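You operate a simulated robot arm through the tools that you are given. There is no shell and no other tool. Be economical: measure what you need, move in short steps, check, and stop when the job is done.

The job below is to be done with a simulated robot arm. You get a single attempt, and the scene is never put back.

## Task
Stick two labels on the waiting carton and let it roll down.
Fine: to the end of the lane; feed with the star knob, press the orange plunger, shut the gate again.

The check looks at the end state, three seconds after you hand in, the way a careful person would. Anything else that was tipped, shoved, dropped, spilled or broken makes it a failure.

## Robot
A 7-joint arm with a two-finger parallel gripper, fixed in place. Base frame: the origin is at the foot of the arm, x ahead of it, y to its left, z up; the work surface is at about z = 0.86. Readings come in m, degrees, newtons and seconds.
With the tool pointing down near the work surface it reaches from about 0.24 to 0.68 m from the base axis. Its first joint turns from -66.0 to 66.0 degrees. Payload 2.4 kg.
Tool frame: the origin (TCP) lies between the finger pads and is the grasp point; the fingertips stand 0.03 m ahead of it; z points along the fingers, y is the line along which they close. Largest opening 0.094 m; finger width 0.028, thickness 0.01; the body of the gripper, 0.05 by 0.096 m, starts 0.055 m behind the TCP.
Orientation is told as [roll, pitch, yaw] about the base's x, y, z axes, in that order, counted from this pose: with the fingers straight down and closing along the base's y, the tool's x points along the base's -x, its y along +y and its z along -z.

## Interface
- The arm moves only by the tool nudge_tool. Its argument "rows" is a list of rows, each a list of 7 numbers: the shift along the tool's x, y, z in mm, then the turn, a rotation vector about the tool's x, y, z in degrees, then the gripper command, from -1 (shut) to 1 (fully open), values between in proportion. In form: [[dx, dy, dz, rx, ry, rz, hand], ...]. A call has 1 to 10 rows; each row shifts and turns the commanded pose from where the row before left it, along the tool's axes as they then stand. Each row takes 0.2 s and may step no farther than 0.05 m and 8.6 degrees from the row before; otherwise, or with a gripper value out of range, the whole call is refused. A pose out of reach is approached as far as the arm can. The call stops where the force on the tool passes 70 N (or 10 N more than at its start, if that is more) or the arm is blocked; 0.2 s more then pass. Each finger travels about 0.153 m/s and halts on what it meets, pressing with about 30 N; the grip force reading is that of the motor and also rises with nothing between the fingers. The clock runs only during rows and for 0.2 s after the last one: add rows that do not move to give the fingers time. The reply holds the time, the measured pose of the TCP, the force on the tool along the base axes, the opening and the grip force, in the units named above and with some noise, with the torque about the TCP (base axes, N m) and any sound that the robot's microphone picked up.
- Cameras (640 x 400 px; columns grow to the right, rows downward): "scene" is fixed at [0.0394, 0.467, 1.4716]; the picture's right is [-0.79, -0.62, 0.00], its down [-0.20, 0.26, -0.95] and it looks along [0.58, -0.75, -0.32] (base axes); focal length 314 px, centre (320, 200). "wrist" rides on the gripper at [0.076, 0.014, -0.103] in the tool frame; the picture's right is [-0.18, 0.98, 0.00], its down [-0.75, -0.14, -0.64] and it looks along [-0.63, -0.12, 0.77] (tool axes); focal length 243 px, centre (320, 200). There is no depth. A picture from a camera that has moved, and an enlarged one, comes with that camera's place and axes in the base frame and with its lens.
- get_image(camera): a new picture of that camera. It takes no simulated time.
- enlarge(camera, box): a new picture of the part [left, top, right, bottom] of that camera's present view, enlarged. It takes no simulated time.
- close_job(): hands the job in; it is judged then, once.

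Work in short steps. Places have to be worked out from the pictures, the camera data and where the tool is seen: move nearer, look again, correct. Check each grasp and each placing, and mend what went wrong. You have 120 turns and 76 pictures in all, those below and enlarged ones among them. Open the gripper and draw the arm clear of the work before you hand the job in, unless the task says otherwise; then end with one line.

The tools are called after "Emit:" as a command line: name --pt "numbers of a row" for each row, then --argument value for the rest, lists and objects as JSON in quotes. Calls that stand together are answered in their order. nudge_tool: Moves the arm, as the interface text tells. Its arguments: {"type":"object","properties":{"rows":{"type":"array"}},"required":["rows"]} The other tools are called the same way: get_image (camera) takes a picture; enlarge (camera, box) takes an enlarged picture of a part of a camera's view; close_job () hands the job in.

At the start:

```text
time: 0.0
tcp_pos: [0.3603, -0.1786, 1.3332]
tool_rot: [0.0, -0.1, 0.2]
wrist_force: [-0.7, 0.7, -0.2]
torque: [0.0, -0.03, -0.01]
grip_width: 0.0941
gripper_force: 0.0
```

scene: 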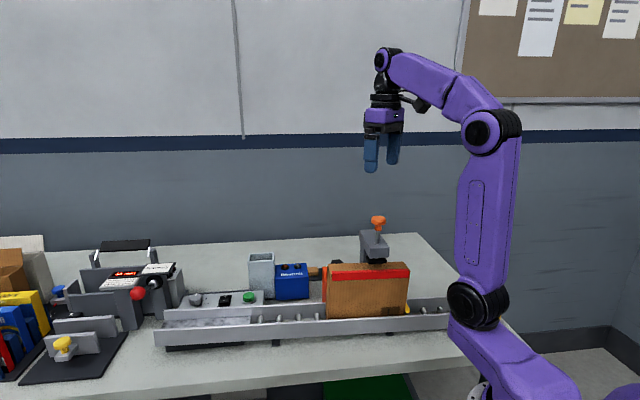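
wrist: 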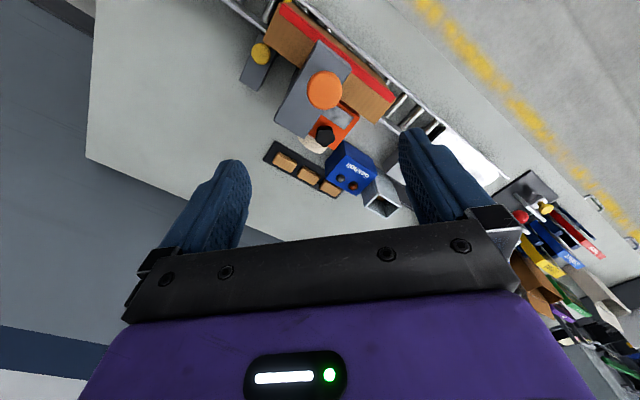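

The pictures show a roller lane with a carton, a labeller with an orange plunger, and something yellow near the gate. I'll enlarge both views to make out the parts.

Emit:
enlarge --camera "scene" --box '[240, 200, 460, 340]'

Emit:
enlarge --camera "wrist" --box '[220, 0, 420, 125]'

Emit:
enlarge --camera "scene" --box '[0, 220, 280, 395]'

```text
2.86 times, centred on (350, 270) of scene
camera zoom: at [0.0394, 0.467, 1.4716], right [-0.79, -0.62, 0.0], down [-0.2, 0.26, -0.95], along [0.58, -0.75, -0.32], focal length 896 px, centre (234, 0)
```

zoom: 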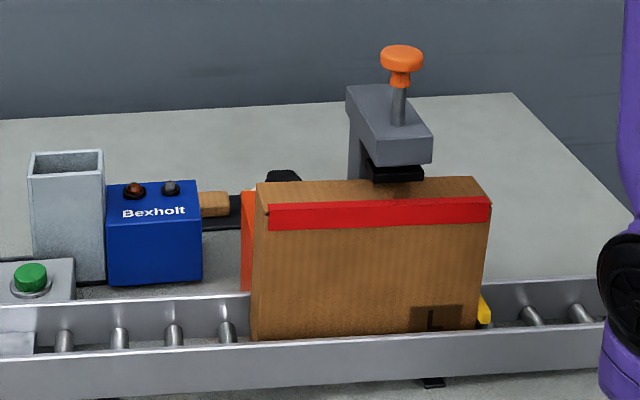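

```text
3.20 times, centred on (320, 62) of wrist
camera zoom: at [0.2836, -0.1639, 1.4367], right [0.18, 0.98, 0.0], down [0.75, -0.14, 0.64], along [0.63, -0.12, -0.77], focal length 776 px, centre (320, 640)
```

zoom: 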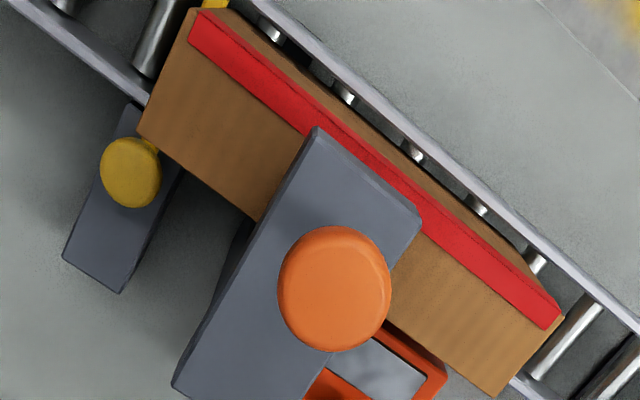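

```text
2.29 times, centred on (140, 308) of scene
camera zoom: at [0.0394, 0.467, 1.4716], right [-0.79, -0.62, 0.0], down [-0.2, 0.26, -0.95], along [0.58, -0.75, -0.32], focal length 716 px, centre (731, -46)
```

zoom: 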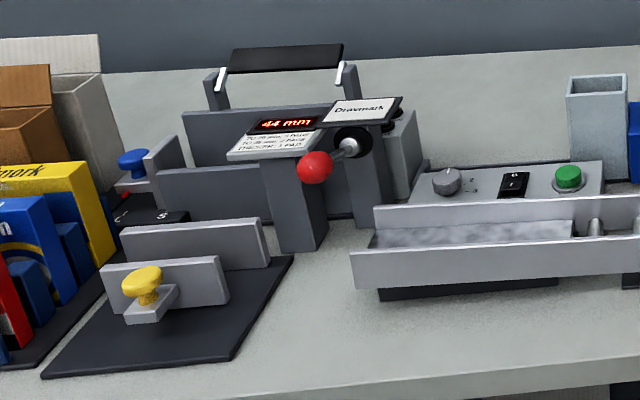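

Next I'll enlarge the star knob area and the gate block in the wrist view.

Emit:
enlarge --camera "wrist" --box '[250, 60, 410, 220]'

Emit:
enlarge --camera "scene" --box '[380, 270, 480, 340]'

```text
2.50 times, centred on (330, 140) of wrist
camera zoom: at [0.2836, -0.1639, 1.4367], right [0.18, 0.98, 0.0], down [0.75, -0.14, 0.64], along [0.63, -0.12, -0.77], focal length 606 px, centre (295, 350)
```

zoom: 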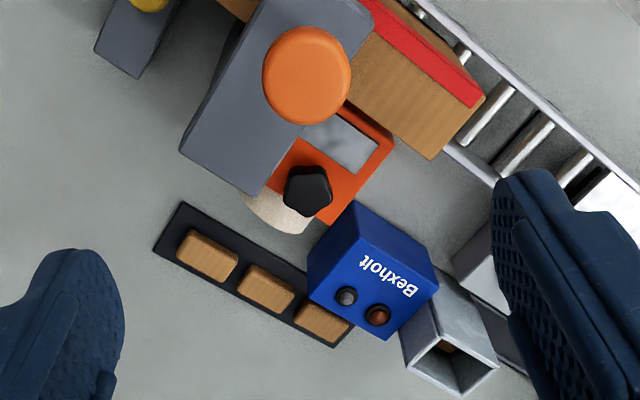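

```text
5.71 times, centred on (430, 305) of scene
camera zoom: at [0.0394, 0.467, 1.4716], right [-0.79, -0.62, 0.0], down [-0.2, 0.26, -0.95], along [0.58, -0.75, -0.32], focal length 1791 px, centre (-309, -400)
```

zoom: 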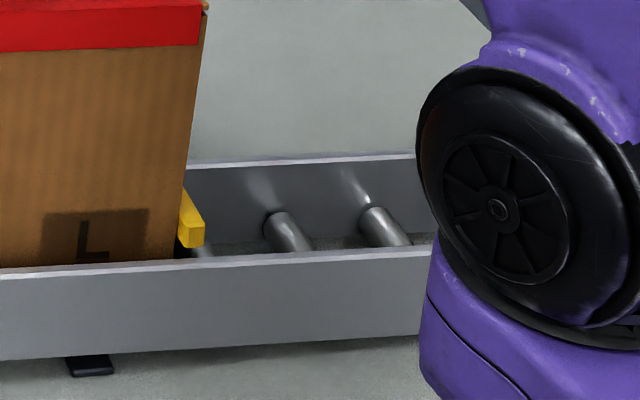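

The labeller has a vertical star knob on an orange plate, and the gate is a grey block with a yellow knob. I'll turn the tool in place so the wrist camera looks along -y over the lane.

Emit:
nudge_tool --pt "0 0 0 0 0 8.5 1" --pt "0 0 0 0 0 8.5 1" --pt "0 0 0 0 0 8.5 1" --pt "0 0 0 0 0 8.5 1" --pt "0 0 0 0 0 8.5 1" --pt "0 0 0 0 0 8.5 1" --pt "0 0 0 0 0 8.5 1" --pt "0 0 0 0 0 8.5 1" --pt "0 0 0 0 0 8.5 1" --pt "0 0 0 0 0 8.5 1"

Emit:
get_image --camera "wrist"

```text
time: 2.2
tcp_pos: [0.3608, -0.1776, 1.3336]
tool_rot: [0.1, 0.1, -85.1]
wrist_force: [-0.7, -0.4, 0.4]
torque: [0.02, 0.01, -0.02]
grip_width: 0.094
gripper_force: 0.0
```

```text
68 pictures are left
camera wrist: at [0.3675, -0.1008, 1.4372], right [1.0, -0.1, 0.0], down [-0.08, -0.76, 0.64], along [-0.06, -0.64, -0.77], focal length 243 px, centre (320, 200)
```

wrist: 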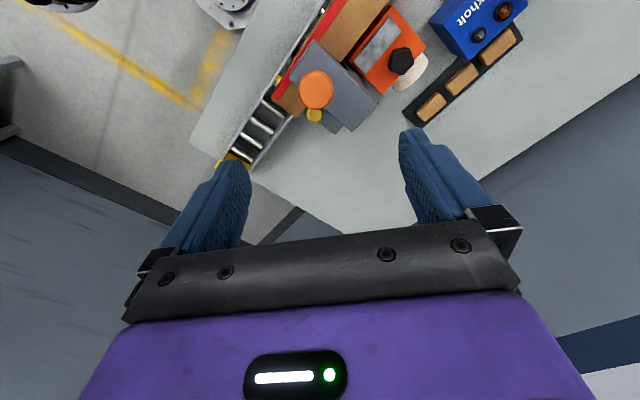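

The near end of the lane is now visible with some yellow marking. I'll enlarge it.

Emit:
enlarge --camera "wrist" --box '[190, 20, 350, 180]'

Emit:
enlarge --camera "wrist" --box '[270, 0, 450, 140]'

```text
2.50 times, centred on (270, 100) of wrist
camera zoom: at [0.3675, -0.1008, 1.4372], right [1.0, -0.1, 0.0], down [-0.08, -0.76, 0.64], along [-0.06, -0.64, -0.77], focal length 606 px, centre (445, 450)
```

zoom: 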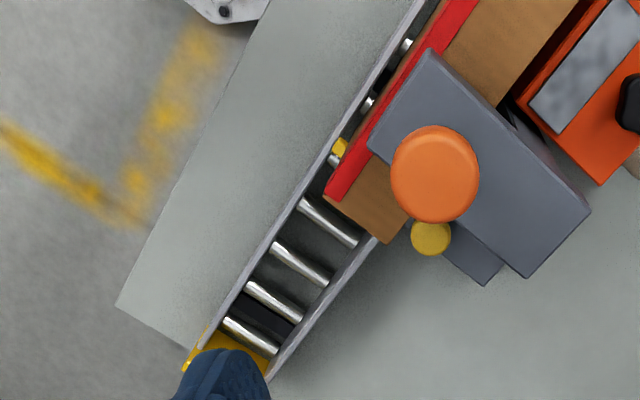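

```text
2.86 times, centred on (360, 70) of wrist
camera zoom: at [0.3675, -0.1008, 1.4372], right [1.0, -0.1, 0.0], down [-0.08, -0.76, 0.64], along [-0.06, -0.64, -0.77], focal length 693 px, centre (206, 571)
```

zoom: 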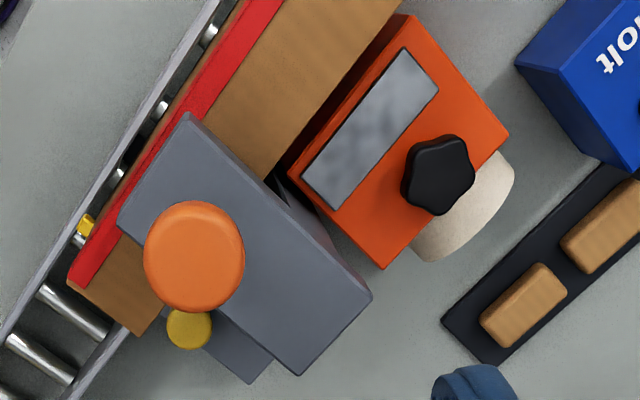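

Triangulating from the two wrist views gives:
- star knob top about (0.487, -0.193, 1.00)
- plunger top about (0.356, -0.172, 1.177)
- gate knob top about (0.338, -0.275, 0.970)

The lane runs along (-0.7, -0.7) down to the yellow stop. I'll move above the star knob with the camera on the uphill side and look from closer.

Emit:
nudge_tool --pt "-6.5 31 0 0 0 0 1" --pt "-6.5 31 0 0 0 0 1" --pt "-6.5 31 0 0 0 0 1" --pt "-6.5 31 0 0 0 0 1" --pt "0 0 10 0 0 8.3 1" --pt "0 0 15 0 0 8.3 1" --pt "0 0 15 0 0 8.3 1" --pt "0 0 20 0 0 8.3 1" --pt "0 0 20 0 0 8.3 1" --pt "0 0 20 0 0 8.3 1"

Emit:
get_image --camera "wrist"

Emit:
get_image --camera "scene"

```text
time: 4.4
tcp_pos: [0.4385, -0.1759, 1.226]
tool_rot: [0.0, 0.2, -134.8]
wrist_force: [0.2, 0.4, -0.4]
torque: [0.02, -0.01, -0.01]
grip_width: 0.0942
gripper_force: 0.1
out of reach, approached as far as the arm can: row 3, 4
```

```text
65 pictures are left
camera wrist: at [0.5016, -0.1317, 1.3305], right [0.57, -0.82, 0.0], down [-0.63, -0.43, 0.64], along [-0.53, -0.36, -0.77], focal length 243 px, centre (320, 200)
```

wrist: 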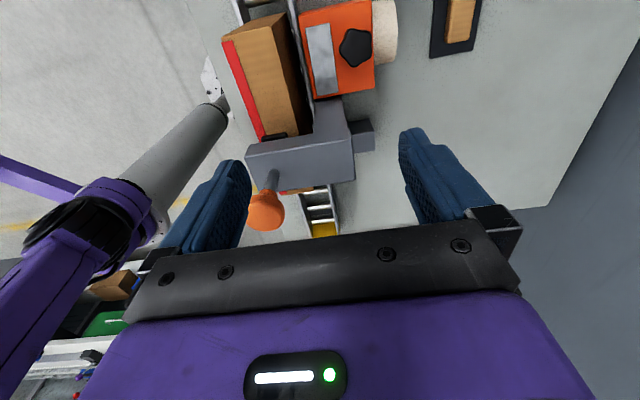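

```text
64 pictures are left
```

scene: 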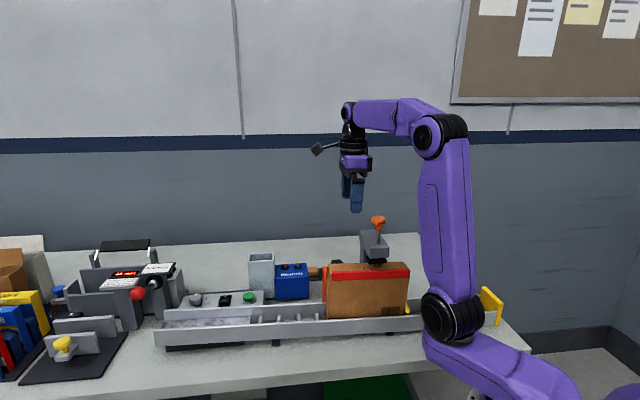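

The end stop is visible at the right, so downhill is to the right. The arm now hovers short of the star knob, so I'll enlarge the labeller and look for markings.

Emit:
enlarge --camera "wrist" --box '[220, 0, 420, 125]'

```text
3.20 times, centred on (320, 62) of wrist
camera zoom: at [0.5016, -0.1317, 1.3305], right [0.57, -0.82, 0.0], down [-0.63, -0.43, 0.64], along [-0.53, -0.36, -0.77], focal length 776 px, centre (320, 640)
```

zoom: 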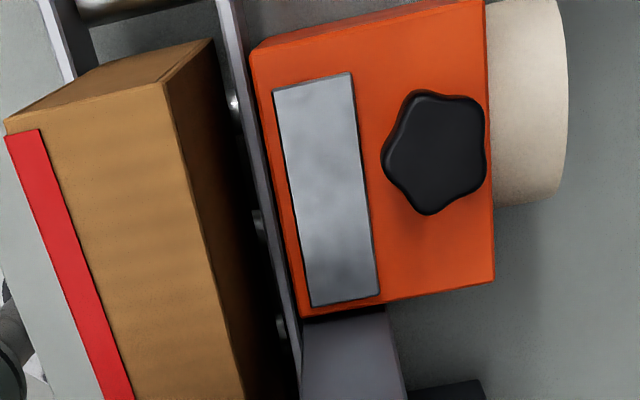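

No markings are visible. The plate top is about z 0.978 and the star knob top about 0.997. I'll centre over the star at the present height, then come down partway.

Emit:
nudge_tool --pt "11.6 23 0 0 0 0 0.6" --pt "11.6 23 0 0 0 0 0.6" --pt "0 0 40 0 0 0 0.6" --pt "0 0 40 0 0 0 0.6" --pt "0 0 40 0 0 0 0.6" --pt "0 0 30 0 0 0 0.6"

Emit:
get_image --camera "wrist"

Emit:
get_image --camera "scene"

```text
time: 5.8
tcp_pos: [0.4869, -0.1936, 1.077]
tool_rot: [0.1, 0.1, -134.7]
wrist_force: [-0.7, -0.6, 0.1]
torque: [-0.02, -0.04, 0.01]
grip_width: 0.0753
gripper_force: 0.1
```

```text
62 pictures are left
camera wrist: at [0.55, -0.1497, 1.1812], right [0.57, -0.82, 0.0], down [-0.63, -0.44, 0.64], along [-0.53, -0.37, -0.77], focal length 243 px, centre (320, 200)
```

wrist: 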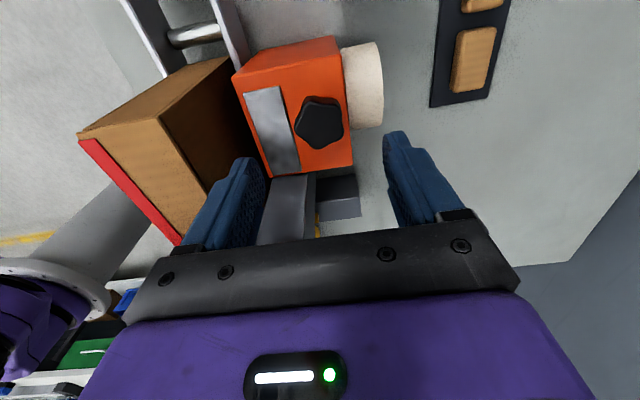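

```text
61 pictures are left
```

scene: 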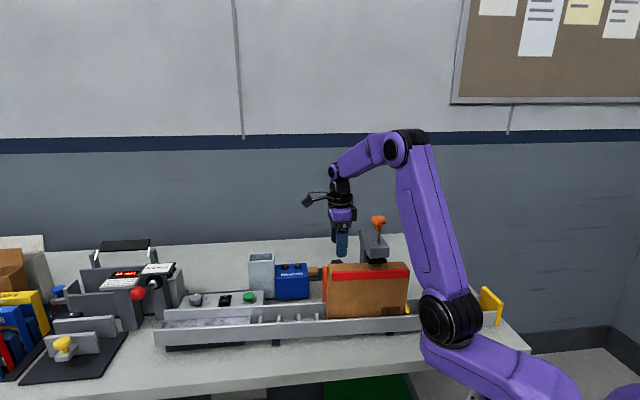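

The star knob sits at about (0.489, -0.191), so the tool needs a 3 mm shift uphill. I'll descend to z 1.013, which keeps the fingertips just above the plate.

Emit:
nudge_tool --pt "1.5 0 20 0 0 0 0.6" --pt "1.5 0 20 0 0 0 0.6" --pt "0 0 15 0 0 0 0.6" --pt "0 0 8 0 0 0 0.6"

Emit:
get_image --camera "wrist"

```text
time: 6.8
tcp_pos: [0.4882, -0.1918, 1.0145]
tool_rot: [0.1, 0.1, -134.7]
wrist_force: [0.4, 0.1, 2.0]
torque: [0.07, 0.06, 0.04]
grip_width: 0.0751
gripper_force: 0.0
```

```text
60 pictures are left
camera wrist: at [0.5515, -0.1468, 1.1182], right [0.57, -0.82, 0.0], down [-0.63, -0.44, 0.64], along [-0.53, -0.37, -0.77], focal length 243 px, centre (320, 200)
```

wrist: 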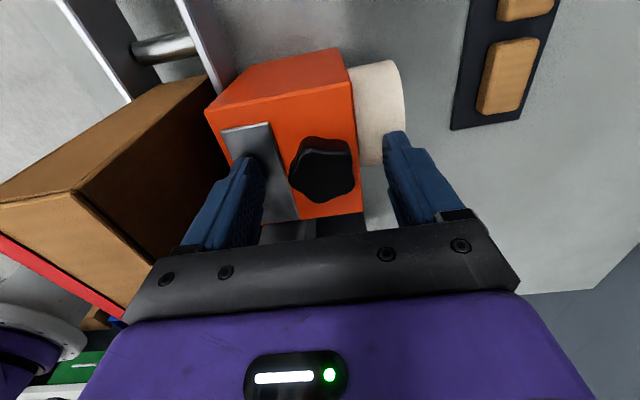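

A 2 N upward force hints at light contact with the window plate, so I'll raise 3 mm and then close on the knob.

Emit:
nudge_tool --pt "0 0 -3 0 0 0 0.6" --pt "0 0 0 0 0 0 0.3" --pt "0 0 0 0 0 0 -0.2" --pt "0 0 0 0 0 0 -0.4" --pt "0 0 0 0 0 0 -0.4"

Emit:
get_image --camera "wrist"

```text
time: 8.0
tcp_pos: [0.4905, -0.1914, 1.0174]
tool_rot: [0.2, 0.1, -134.8]
wrist_force: [6.8, -5.5, -4.1]
torque: [-0.12, -0.24, 0.01]
grip_width: 0.0359
gripper_force: 45.2
```

```text
59 pictures are left
camera wrist: at [0.5522, -0.1479, 1.1214], right [0.57, -0.82, 0.0], down [-0.63, -0.44, 0.64], along [-0.53, -0.37, -0.77], focal length 243 px, centre (320, 200)
```

wrist: 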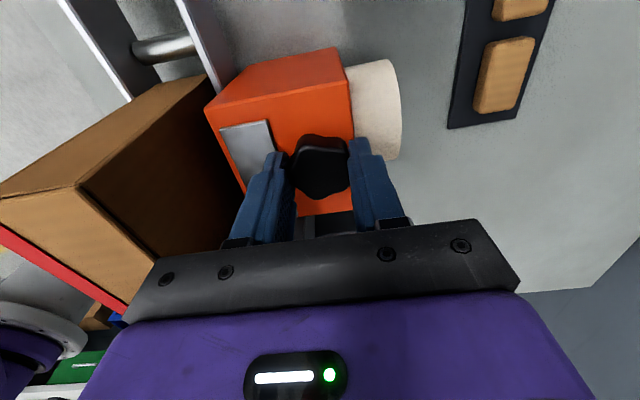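

The knob is gripped at 36 mm, with a side force along +n. I'll shift 1.5 mm to relieve it, then try turning clockwise in small steps while watching torque and sound.

Emit:
nudge_tool --pt "0 1.5 0 0 0 0 -0.4" --pt "0 0 0 0 0 5 -0.4" --pt "0 0 0 0 0 5 -0.4" --pt "0 0 0 0 0 5 -0.4"

Emit:
get_image --camera "wrist"

```text
time: 9.0
tcp_pos: [0.4888, -0.1926, 1.0177]
tool_rot: [0.0, 0.0, -149.9]
wrist_force: [-15.8, -3.3, 19.2]
torque: [0.2, -0.42, -0.01]
grip_width: 0.0359
gripper_force: 45.3
```

```text
58 pictures are left
camera wrist: at [0.562, -0.1661, 1.1212], right [0.33, -0.94, 0.0], down [-0.72, -0.26, 0.64], along [-0.6, -0.21, -0.77], focal length 243 px, centre (320, 200)
```

wrist: 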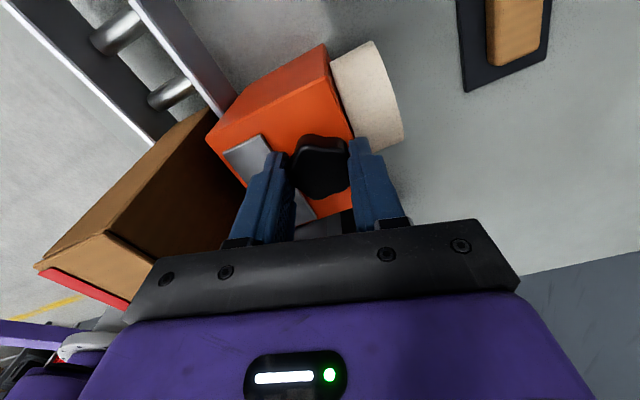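

Torque about z is nil, but side and vertical forces have risen. I'll hold still and read again, and look at the scene.

Emit:
nudge_tool --pt "0 0 0 0 0 0 -0.4"

Emit:
enlarge --camera "scene" --box '[240, 130, 460, 330]'

```text
time: 9.4
tcp_pos: [0.4889, -0.1911, 1.0172]
tool_rot: [0.0, 0.0, -149.9]
wrist_force: [-18.9, -5.7, 22.1]
torque: [0.08, 0.36, 0.01]
grip_width: 0.0358
gripper_force: 45.2
```

```text
2.00 times, centred on (350, 230) of scene
camera zoom: at [0.0385, 0.467, 1.4716], right [-0.79, -0.62, 0.0], down [-0.2, 0.26, -0.95], along [0.58, -0.75, -0.32], focal length 627 px, centre (260, 140)
```

zoom: 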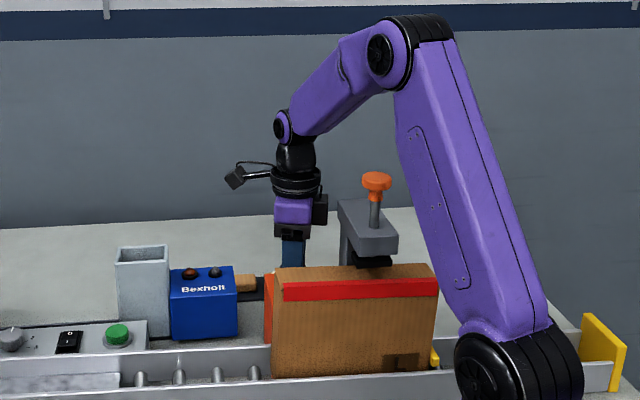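

The tool is being pushed along -tool x and up. I'll relieve it by 1 mm on both axes and read again.

Emit:
nudge_tool --pt "-1 0 -1 0 0 0 -0.4" --pt "0 0 0 0 0 0 -0.4"

```text
time: 10.0
tcp_pos: [0.4886, -0.1911, 1.017]
tool_rot: [-0.1, 0.0, -149.8]
wrist_force: [-8.9, -5.8, 6.3]
torque: [-0.84, 1.13, 0.02]
grip_width: 0.0357
gripper_force: 45.0
```

The forces fell as expected for a stiff hold on a fixed axis. I'll relieve the rest and keep turning clockwise.

Emit:
nudge_tool --pt "-0.9 -0.3 -0.4 0 0 0 -0.4" --pt "0 0 0 0 0 6 -0.4" --pt "0 0 0 0 0 6 -0.4" --pt "0 0 0 0 0 6 -0.4" --pt "0 0 0 0 0 6 -0.4" --pt "0 0 0 0 0 6 -0.4"

Emit:
get_image --camera "wrist"

```text
time: 11.4
tcp_pos: [0.4891, -0.1929, 1.017]
tool_rot: [-0.1, 0.2, -179.9]
wrist_force: [-2.0, -5.2, -20.5]
torque: [0.17, -0.75, -0.01]
grip_width: 0.0358
gripper_force: 44.7
```

```text
56 pictures are left
camera wrist: at [0.5651, -0.2061, 1.1213], right [-0.18, -0.98, 0.0], down [-0.75, 0.14, 0.64], along [-0.63, 0.12, -0.77], focal length 243 px, centre (320, 200)
```

wrist: 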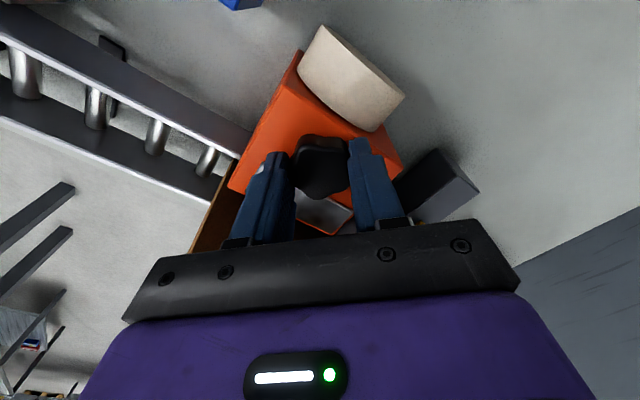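

The knob has turned 45° with the gripper and no sound yet. I'll ease the z load and continue clockwise.

Emit:
nudge_tool --pt "0 0.3 1.1 0 0 0 -0.4" --pt "0 0 0 0 0 6 -0.4" --pt "0 0 0 0 0 6 -0.4" --pt "0 0 0 0 0 6 -0.4" --pt "0 0 0 0 0 6 -0.4" --pt "0 0 0 0 0 6 -0.4" --pt "0 0 0 0 0 6 -0.4" --pt "0 0 0 0 0 6 -0.4" --pt "0 0 0 0 0 6 -0.4"

Emit:
get_image --camera "wrist"

```text
time: 13.2
tcp_pos: [0.4824, -0.1887, 1.0174]
tool_rot: [-0.3, 2.3, 151.5]
wrist_force: [28.7, -13.8, -13.6]
torque: [0.52, 2.7, 1.05]
grip_width: 0.0357
gripper_force: 6.7
out of reach, approached as far as the arm can: row 6, 7, 8
stopped in row 8: the force on the tool passed its limit at 98 N (the readings are from after the stop); the commanded pose is now the measured one
```

```text
55 pictures are left
camera wrist: at [0.5383, -0.2356, 1.1241], right [-0.63, -0.78, -0.01], down [-0.62, 0.49, 0.61], along [-0.47, 0.39, -0.79], focal length 243 px, centre (320, 200)
```

wrist: 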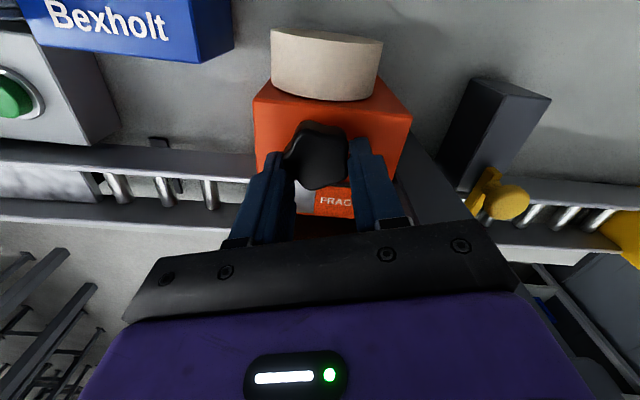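

A joint limit stopped the turn near 151°, but a "FRAG…" label now shows in the window, so clockwise feeds. I'll open, lift off and inspect the window.

Emit:
nudge_tool --pt "0 0 0 0 0 0 0.3" --pt "0 0 0 0 0 0 0.3" --pt "0 0 -15 0 0 0 0.3" --pt "0 0 -25 0 0 0 0.3" --pt "0 0 -25 0 0 0 0.3"

Emit:
get_image --camera "wrist"

```text
time: 14.4
tcp_pos: [0.4755, -0.1881, 1.0828]
tool_rot: [-0.3, 1.7, 151.0]
wrist_force: [0.3, 0.5, -0.1]
torque: [-0.03, -0.01, 0.02]
grip_width: 0.0613
gripper_force: 0.1
```

```text
54 pictures are left
camera wrist: at [0.5322, -0.2356, 1.1893], right [-0.64, -0.77, -0.01], down [-0.61, 0.49, 0.62], along [-0.47, 0.4, -0.78], focal length 243 px, centre (320, 200)
```

wrist: 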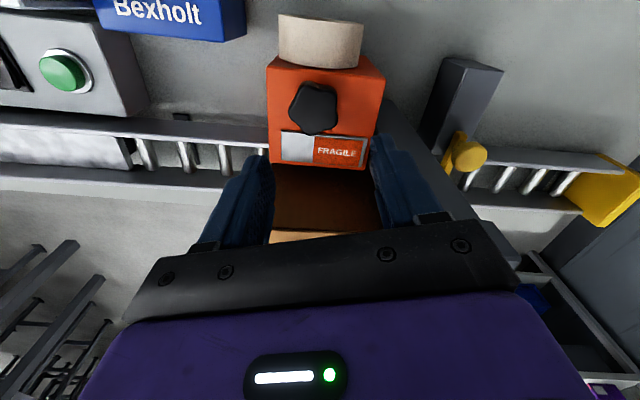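

I'll enlarge the window.

Emit:
enlarge --camera "wrist" --box '[255, 60, 405, 180]'

```text
3.33 times, centred on (330, 120) of wrist
camera zoom: at [0.5322, -0.2356, 1.1893], right [-0.64, -0.77, -0.01], down [-0.61, 0.49, 0.62], along [-0.47, 0.4, -0.78], focal length 809 px, centre (287, 467)
```

zoom: 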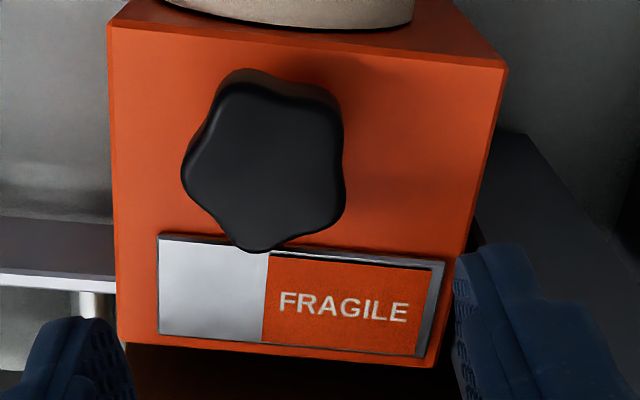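

The full "FRAGILE" label now lies in the window, so one label looks fed. I'll level the tool, rise while unwinding the yaw, close the fingers and go over the plunger.

Emit:
nudge_tool --pt "0 0 -30 0.8 1.4 0 0.3" --pt "0 0 -40 0 0 0 0" --pt "0 0 -40 0 0 -8.2 -0.5" --pt "0 0 -40 0 0 -8.2 -1" --pt "0 0 0 0 0 -8.2 -1" --pt "0 0 0 0 0 -8.2 -1" --pt "0 0 0 0 0 -8.2 -1" --pt "0 0 0 0 0 -8.2 -1" --pt "0 0 0 0 0 -8.2 -1" --pt "0 0 0 0 0 -8.2 -1"

```text
time: 16.6
tcp_pos: [0.4686, -0.1862, 1.2331]
tool_rot: [2.5, 2.5, -142.9]
wrist_force: [0.1, -0.6, 0.4]
torque: [-0.03, -0.03, 0.02]
grip_width: 0.0005
gripper_force: 29.9
```

The tilt correction went the wrong way, and I now see the angles map straight onto the tool axes. I'll level out at this height.

Emit:
nudge_tool --pt "0 0 0 2.5 -2.5 0 -1" --pt "0 0 0 0 0 0 -1"

```text
time: 17.2
tcp_pos: [0.4697, -0.1867, 1.2328]
tool_rot: [-0.1, 0.0, -143.1]
wrist_force: [0.8, -0.2, 0.4]
torque: [0.01, 0.01, 0.0]
grip_width: 0.0
gripper_force: 29.9
```

Level now. I'll shift over the plunger at this height and take a picture.

Emit:
nudge_tool --pt "-27.6 -26.6 0 0 0 0 -1" --pt "-27.6 -26.6 0 0 0 0 -1" --pt "-27.6 -26.6 0 0 0 0 -1"

Emit:
get_image --camera "wrist"

Emit:
enlarge --camera "scene" --box '[300, 130, 460, 330]'

```text
time: 18.0
tcp_pos: [0.3565, -0.1712, 1.2356]
tool_rot: [0.0, -0.1, -143.1]
wrist_force: [0.1, 0.0, 1.0]
torque: [-0.01, -0.03, 0.04]
grip_width: 0.0001
gripper_force: 29.9
```

```text
52 pictures are left
camera wrist: at [0.4257, -0.1363, 1.3377], right [0.44, -0.9, 0.0], down [-0.69, -0.34, 0.64], along [-0.58, -0.29, -0.77], focal length 243 px, centre (320, 200)
```

wrist: 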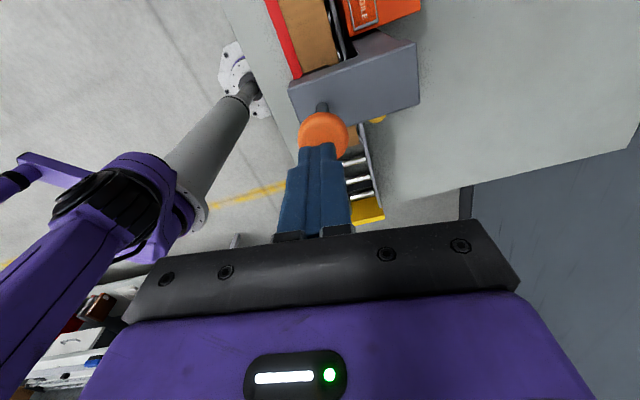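

```text
2.00 times, centred on (380, 230) of scene
camera zoom: at [0.0394, 0.467, 1.4716], right [-0.79, -0.62, 0.0], down [-0.2, 0.26, -0.95], along [0.58, -0.75, -0.32], focal length 627 px, centre (200, 140)
```

zoom: 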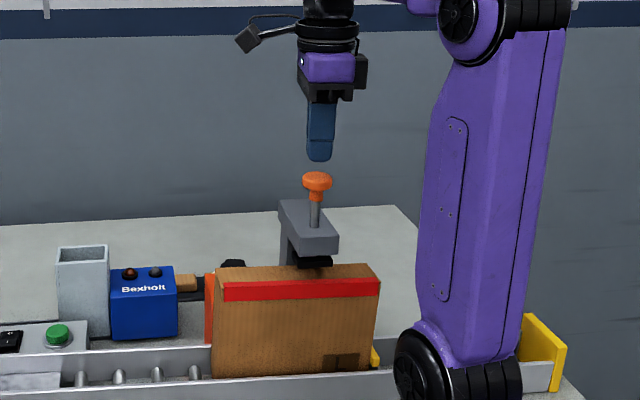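

Aligned with the plunger. I'll go down to just above it, then press in small steps.

Emit:
nudge_tool --pt "0 0 20 0 0 0 -1" --pt "0 0 6 0 0 0 -1" --pt "0 0 4 0 0 0 -1" --pt "0 0 4 0 0 0 -1"

```text
time: 19.0
tcp_pos: [0.3554, -0.172, 1.2009]
tool_rot: [0.1, -0.1, -143.1]
wrist_force: [1.0, -2.1, 3.1]
torque: [-0.04, -0.06, 0.0]
grip_width: 0.0003
gripper_force: 30.0
heard: click
```

A click sounded with about 3 N on the plunger. I'll press on in small steps, watching the force.

Emit:
nudge_tool --pt "0 0 4 0 0 0 -1" --pt "0 0 4 0 0 0 -1"

Emit:
enlarge --camera "scene" --box '[320, 200, 440, 290]'

```text
time: 19.6
tcp_pos: [0.3549, -0.1718, 1.1946]
tool_rot: [0.5, 0.1, -143.0]
wrist_force: [-0.1, 4.9, 43.4]
torque: [0.1, -0.08, -0.22]
grip_width: 0.0
gripper_force: 30.0
```

```text
4.44 times, centred on (380, 245) of scene
camera zoom: at [0.0388, 0.4674, 1.4715], right [-0.79, -0.62, 0.0], down [-0.2, 0.26, -0.95], along [0.58, -0.75, -0.32], focal length 1393 px, centre (53, 0)
```

zoom: 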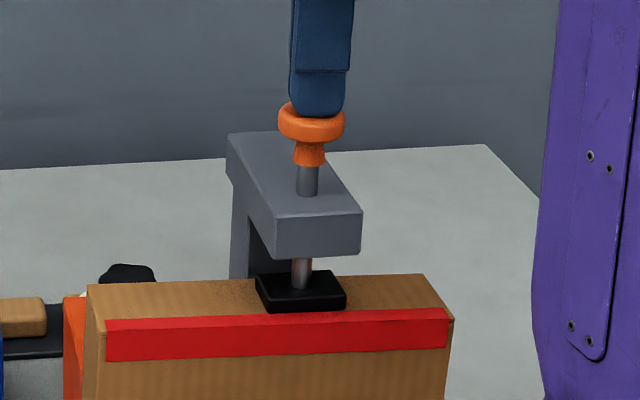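

The pad is pressed firmly on the carton top at 43 N. I'll lift off and check the label and window.

Emit:
nudge_tool --pt "0 0 -10 0 0 0 -1" --pt "0 0 -20 0 0 0 -1" --pt "0 0 -20 0 0 0 -1" --pt "27 27 0 0 0 0 -1" --pt "27 27 0 0 0 0 -1" --pt "27 27 0 0 0 0 -1"

Emit:
get_image --camera "wrist"

Emit:
enlarge --camera "scene" --box '[320, 200, 440, 290]'

```text
time: 21.0
tcp_pos: [0.4671, -0.1907, 1.2415]
tool_rot: [0.0, -0.1, -143.1]
wrist_force: [-0.5, 0.7, -0.6]
torque: [-0.01, 0.01, -0.02]
grip_width: 0.0
gripper_force: 30.0
```

```text
49 pictures are left
camera wrist: at [0.5365, -0.1563, 1.3456], right [0.44, -0.9, 0.0], down [-0.69, -0.34, 0.64], along [-0.58, -0.28, -0.77], focal length 243 px, centre (320, 200)
```

wrist: 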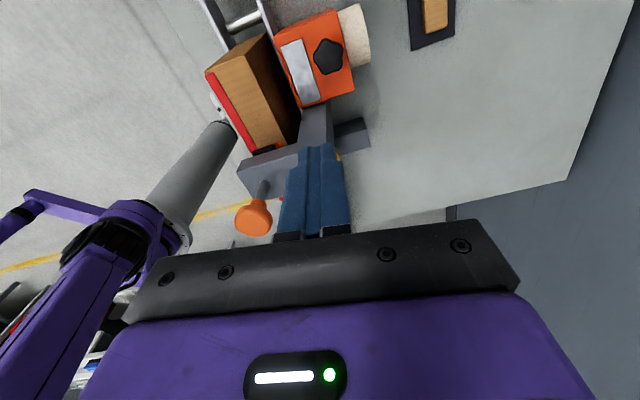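

```text
4.44 times, centred on (380, 245) of scene
camera zoom: at [0.0394, 0.467, 1.4716], right [-0.79, -0.62, 0.0], down [-0.2, 0.26, -0.95], along [0.58, -0.75, -0.32], focal length 1393 px, centre (53, 0)
```

zoom: 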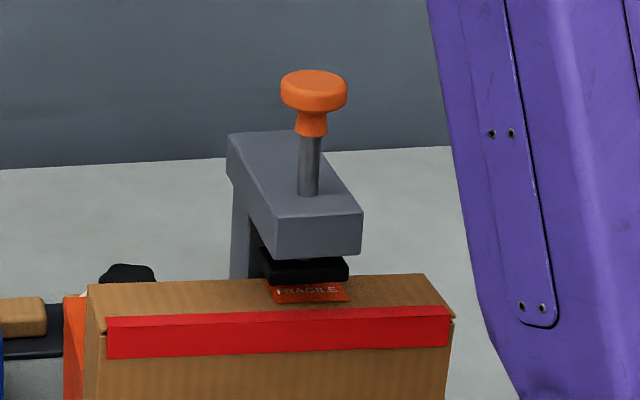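

The FRAGILE label is on the carton and the window is empty again. For the second feed I'll grip the knob at yaw about -102°, half a lobe pitch earlier, which leaves more turning range.

Emit:
nudge_tool --pt "0 0 0 0 0 -8.2 -0.5" --pt "0 0 0 0 0 -8.2 0" --pt "0 0 0 0 0 -8.2 0.3" --pt "0 0 0 0 0 -8.2 0.3" --pt "0 0 0 0 0 -8.2 0.3" --pt "3.7 21.1 0 0 0 0 0.3" --pt "0 0 45 0 0 0 0.3" --pt "0 0 45 0 0 0 0.3" --pt "0 0 45 0 0 0 0.3" --pt "0 0 20 0 0 0 0.3"

Emit:
get_image --camera "wrist"

```text
time: 23.2
tcp_pos: [0.4892, -0.1887, 1.0837]
tool_rot: [0.0, -0.1, -102.0]
wrist_force: [0.1, 0.3, 0.4]
torque: [-0.03, -0.02, -0.04]
grip_width: 0.0612
gripper_force: 0.0
```

```text
47 pictures are left
camera wrist: at [0.5193, -0.116, 1.188], right [0.92, -0.39, 0.0], down [-0.3, -0.71, 0.64], along [-0.25, -0.59, -0.77], focal length 243 px, centre (320, 200)
```

wrist: 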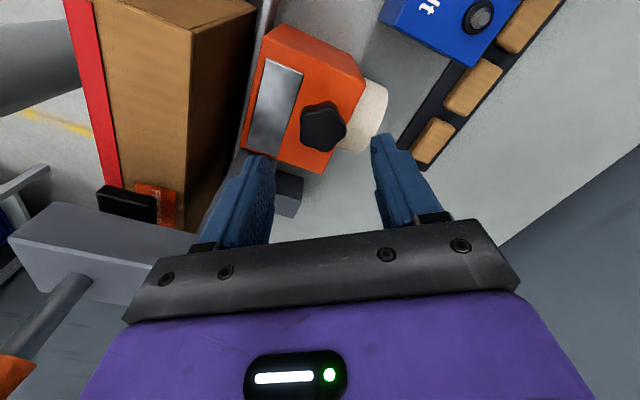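

The knob centre projects to (0.490, -0.191), so I need a 2.5 mm shift along -tool x. I'll lower to the former height and close on it.

Emit:
nudge_tool --pt "-2.5 0 20 0 0 0 0.3" --pt "0 0 25 0 0 0 0.3" --pt "0 0 20 0 0 0 0.3" --pt "0 0 0 0 0 0 0" --pt "0 0 0 0 0 0 -0.4" --pt "0 0 0 0 0 0 -0.4"

Emit:
get_image --camera "wrist"

```text
time: 24.6
tcp_pos: [0.4895, -0.1911, 1.0209]
tool_rot: [0.0, 0.0, -102.0]
wrist_force: [3.2, -1.9, -7.3]
torque: [-0.21, -0.74, 0.03]
grip_width: 0.0356
gripper_force: 45.3
```

```text
46 pictures are left
camera wrist: at [0.5194, -0.1195, 1.1246], right [0.92, -0.39, 0.0], down [-0.3, -0.71, 0.64], along [-0.25, -0.59, -0.77], focal length 243 px, centre (320, 200)
```

wrist: 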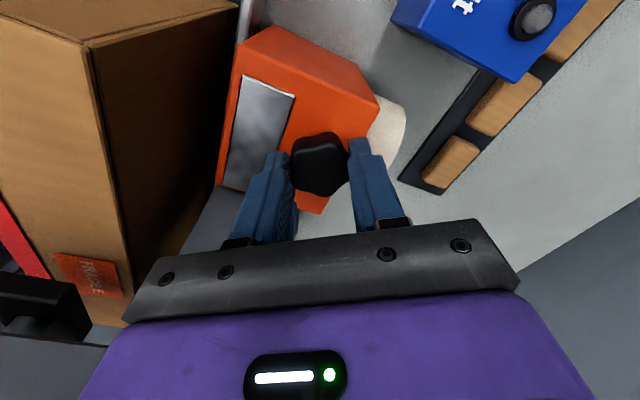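

Gripped squarely at 36 mm. I'll turn clockwise 54° and look at the window.

Emit:
nudge_tool --pt "0 0 0.4 0 0 6 -0.4" --pt "0 0 0 0 0 6 -0.4" --pt "0 0 0 0 0 6 -0.4" --pt "0 0 0 0 0 6 -0.4" --pt "0 0 0 0 0 6 -0.4" --pt "0 0 0 0 0 6 -0.4" --pt "0 0 0 0 0 6 -0.4" --pt "0 0 0 0 0 6 -0.4" --pt "0 0 0 0 0 6 -0.4"

Emit:
get_image --camera "wrist"

```text
time: 26.6
tcp_pos: [0.4905, -0.1918, 1.0202]
tool_rot: [0.2, 0.1, -156.1]
wrist_force: [15.9, -10.1, -13.1]
torque: [-0.26, 0.54, -0.01]
grip_width: 0.0355
gripper_force: 44.7
```

```text
45 pictures are left
camera wrist: at [0.5653, -0.1736, 1.1248], right [0.23, -0.97, 0.0], down [-0.75, -0.17, 0.64], along [-0.62, -0.15, -0.77], focal length 243 px, centre (320, 200)
```

wrist: 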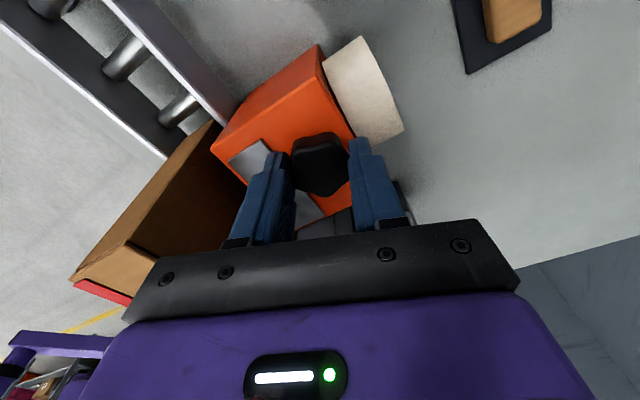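

No label is visible yet at the far end. I'll relieve the side load and turn another 20°.

Emit:
nudge_tool --pt "0.7 1.0 0.7 0 0 0 -0.4" --pt "0 0 0 0 0 5 -0.4" --pt "0 0 0 0 0 5 -0.4" --pt "0 0 0 0 0 5 -0.4" --pt "0 0 0 0 0 5 -0.4"

Emit:
get_image --camera "wrist"

```text
time: 27.8
tcp_pos: [0.4904, -0.1927, 1.0209]
tool_rot: [0.2, 0.0, -176.2]
wrist_force: [1.7, -8.8, 18.1]
torque: [-0.45, 1.12, 0.02]
grip_width: 0.0357
gripper_force: 45.4
```

```text
44 pictures are left
camera wrist: at [0.5668, -0.2007, 1.1248], right [-0.12, -0.99, 0.0], down [-0.76, 0.09, 0.64], along [-0.64, 0.07, -0.77], focal length 243 px, centre (320, 200)
```

wrist: 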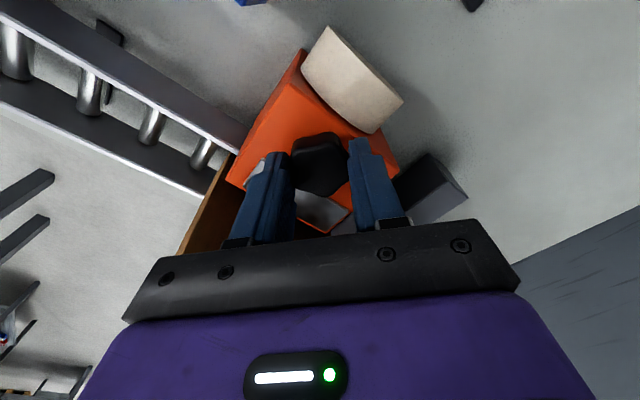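

I'll enlarge the visible part of the window.

Emit:
enlarge --camera "wrist" --box '[220, 130, 380, 250]'

```text
3.33 times, centred on (300, 190) of wrist
camera zoom: at [0.5668, -0.2007, 1.1248], right [-0.12, -0.99, 0.0], down [-0.76, 0.09, 0.64], along [-0.64, 0.07, -0.77], focal length 809 px, centre (387, 233)
```

zoom: 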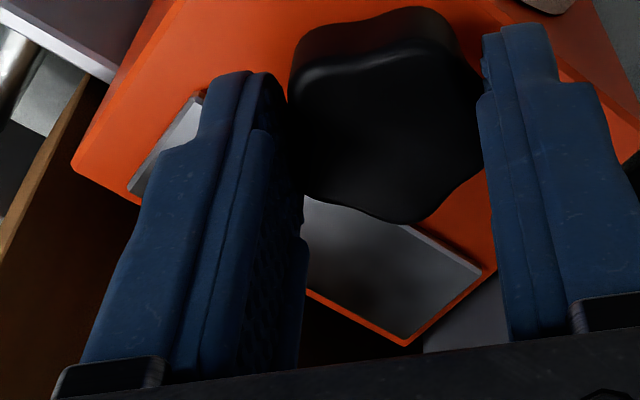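

The window is still empty at this end, so I'll turn another 20° in two looks, easing the load.

Emit:
nudge_tool --pt "0.2 0.6 -1.0 0 0 0 -0.4" --pt "0 0 0 0 0 5 -0.4" --pt "0 0 0 0 0 5 -0.4"

Emit:
enlarge --camera "wrist" --box '[220, 130, 380, 250]'

```text
time: 28.6
tcp_pos: [0.4896, -0.1922, 1.0196]
tool_rot: [0.0, -0.2, 173.8]
wrist_force: [-7.1, -2.2, 15.4]
torque: [-0.05, -0.89, -0.02]
grip_width: 0.0355
gripper_force: 45.9
```

```text
3.33 times, centred on (300, 190) of wrist
camera zoom: at [0.5644, -0.2146, 1.1245], right [-0.29, -0.96, 0.0], down [-0.73, 0.22, 0.64], along [-0.62, 0.19, -0.77], focal length 809 px, centre (387, 233)
```

zoom: 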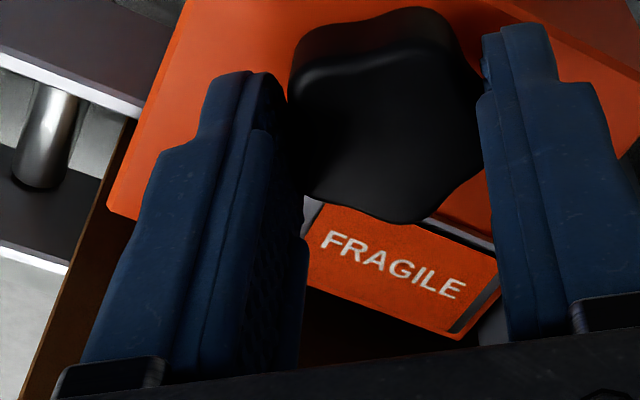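

The second label has appeared. I'll release, lift clear, close the fingers, and move back over the plunger.

Emit:
nudge_tool --pt "0 0 0 0 0 0 0.3" --pt "0 0 0 0 0 0 0.3" --pt "0 0 -30 0 0 0 0.3" --pt "0 0 -45 0 0 0 0" --pt "0 0 -45 0 0 0 -0.5" --pt "0 0 -48 0 0 0 -1" --pt "0 0 -48 0 0 0 -1" --pt "0 0 0 0 0 0 -1"

```text
time: 30.4
tcp_pos: [0.4899, -0.1913, 1.2386]
tool_rot: [0.0, 0.0, 173.9]
wrist_force: [0.2, -0.1, -0.5]
torque: [0.0, 0.0, -0.02]
grip_width: 0.0
gripper_force: 29.7
```

Clear and level. Now I'll move over the plunger and check.

Emit:
nudge_tool --pt "-45.3 -1.7 0 0 0 0 -1" --pt "-45.3 -1.7 0 0 0 0 -1" --pt "-45 -1.7 0 0 0 0 -1" --pt "0 0 0 0 0 0 -1"

Emit:
get_image --camera "wrist"

```text
time: 31.4
tcp_pos: [0.3555, -0.1723, 1.2347]
tool_rot: [0.2, -0.1, 173.9]
wrist_force: [-0.3, 0.6, -0.7]
torque: [-0.01, -0.03, -0.01]
grip_width: 0.0001
gripper_force: 29.5
```

```text
41 pictures are left
camera wrist: at [0.4287, -0.1939, 1.3402], right [-0.29, -0.96, 0.0], down [-0.73, 0.22, 0.64], along [-0.62, 0.18, -0.77], focal length 243 px, centre (320, 200)
```

wrist: 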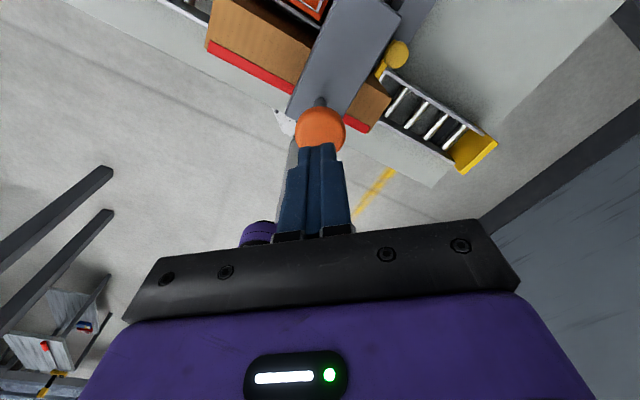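

Aligned. I'll press as before, down to about z 1.195.

Emit:
nudge_tool --pt "0 0 20 0 0 0 -1" --pt "0 0 6 0 0 0 -1" --pt "0 0 4 0 0 0 -1" --pt "0 0 4 0 0 0 -1" --pt "0 0 4 0 0 0 -1" --pt "0 0 2.5 0 0 0 -1"

```text
time: 32.8
tcp_pos: [0.3562, -0.1718, 1.1959]
tool_rot: [0.2, -0.1, 173.9]
wrist_force: [-1.3, 1.4, 5.5]
torque: [-0.02, 0.03, -0.04]
grip_width: 0.0
gripper_force: 30.5
heard: click
```

Click heard. I'll press 3 mm more to seat the pad as the first time, then lift off.

Emit:
nudge_tool --pt "0 0 3 0 0 0 -1" --pt "0 0 0 0 0 0 -1"

Emit:
nudge_tool --pt "0 0 -10 0 0 0 -1" --pt "0 0 -30 0 0 0 -1" --pt "0 0 -30 0 0 0 -1"

Emit:
enlarge --camera "scene" --box '[320, 200, 440, 290]'

Emit:
enlarge --camera "wrist" --box '[200, 0, 420, 160]'

```text
time: 33.4
tcp_pos: [0.3561, -0.1732, 1.1949]
tool_rot: [0.4, 0.2, 173.8]
wrist_force: [-4.0, 4.1, 40.5]
torque: [0.12, 0.11, -0.11]
grip_width: 0.0
gripper_force: 29.5
```

```text
time: 34.2
tcp_pos: [0.3578, -0.1725, 1.2636]
tool_rot: [0.1, -0.1, 173.9]
wrist_force: [-0.2, 0.5, 0.5]
torque: [0.01, 0.0, 0.01]
grip_width: 0.0002
gripper_force: 30.1
```

```text
4.44 times, centred on (380, 245) of scene
camera zoom: at [0.0394, 0.467, 1.4716], right [-0.79, -0.62, 0.0], down [-0.2, 0.26, -0.95], along [0.58, -0.75, -0.32], focal length 1393 px, centre (53, 0)
```

zoom: 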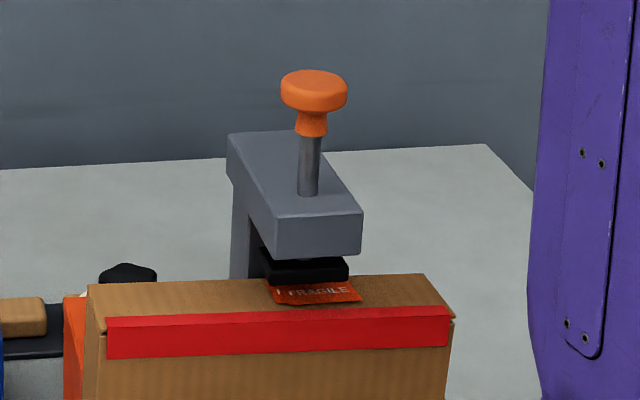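

```text
2.50 times, centred on (310, 80) of wrist
camera zoom: at [0.432, -0.1942, 1.3672], right [-0.29, -0.96, 0.0], down [-0.73, 0.22, 0.64], along [-0.62, 0.18, -0.77], focal length 606 px, centre (345, 500)
```

zoom: 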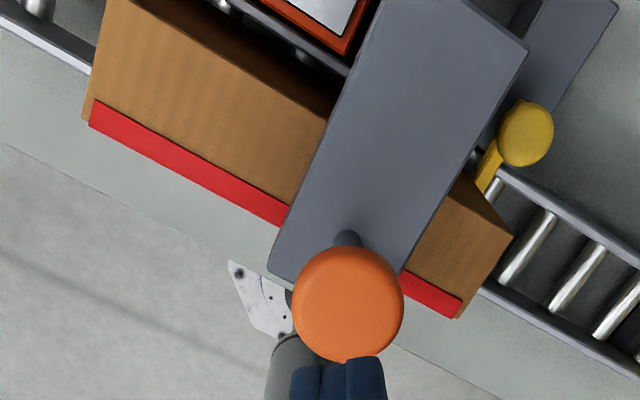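

Both labels are on, the second slightly offset over the first. Next is the gate: I'll move beside it, clear of the head, for a close view of its mechanism.

Emit:
nudge_tool --pt "8 40 0 0 0 0 -1" --pt "8 40 0 0 0 0 -1" --pt "8 38 0 0 0 0 -1" --pt "0 0 45 0 0 0 -1" --pt "0 0 45 0 0 0 -1"

Emit:
get_image --camera "wrist"

Emit:
get_image --camera "scene"

```text
time: 35.4
tcp_pos: [0.3671, -0.296, 1.1738]
tool_rot: [0.0, -0.1, 173.9]
wrist_force: [0.1, 0.5, 0.2]
torque: [-0.02, 0.02, 0.0]
grip_width: 0.0
gripper_force: 30.0
```

```text
38 pictures are left
camera wrist: at [0.442, -0.3174, 1.2772], right [-0.29, -0.96, 0.0], down [-0.73, 0.22, 0.64], along [-0.62, 0.18, -0.77], focal length 243 px, centre (320, 200)
```

wrist: 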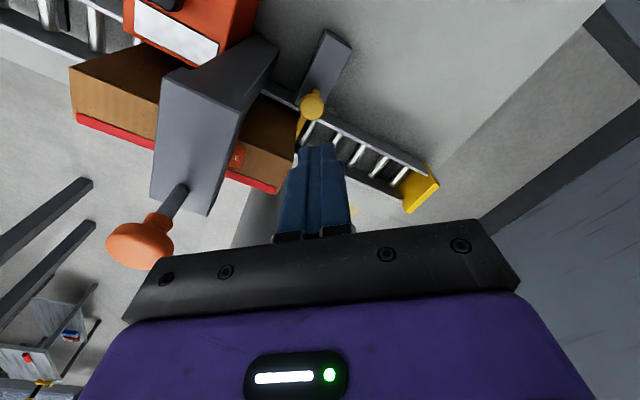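

```text
37 pictures are left
```

scene: 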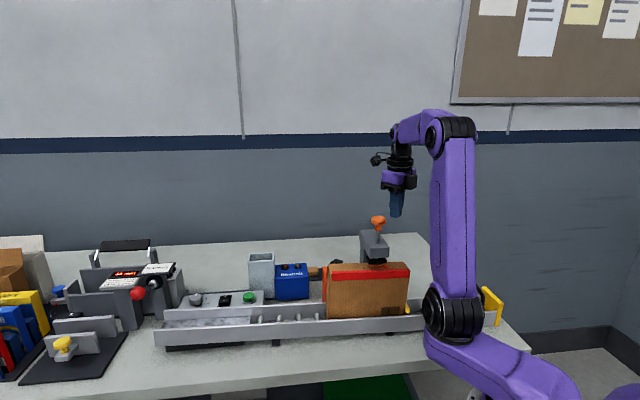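

Emit:
enlarge --camera "wrist" --box '[220, 20, 380, 140]'

```text
3.33 times, centred on (300, 80) of wrist
camera zoom: at [0.442, -0.3174, 1.2772], right [-0.29, -0.96, 0.0], down [-0.73, 0.22, 0.64], along [-0.62, 0.18, -0.77], focal length 809 px, centre (387, 600)
```

zoom: 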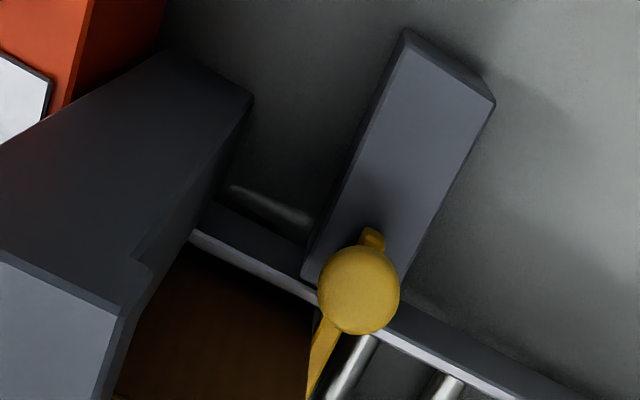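

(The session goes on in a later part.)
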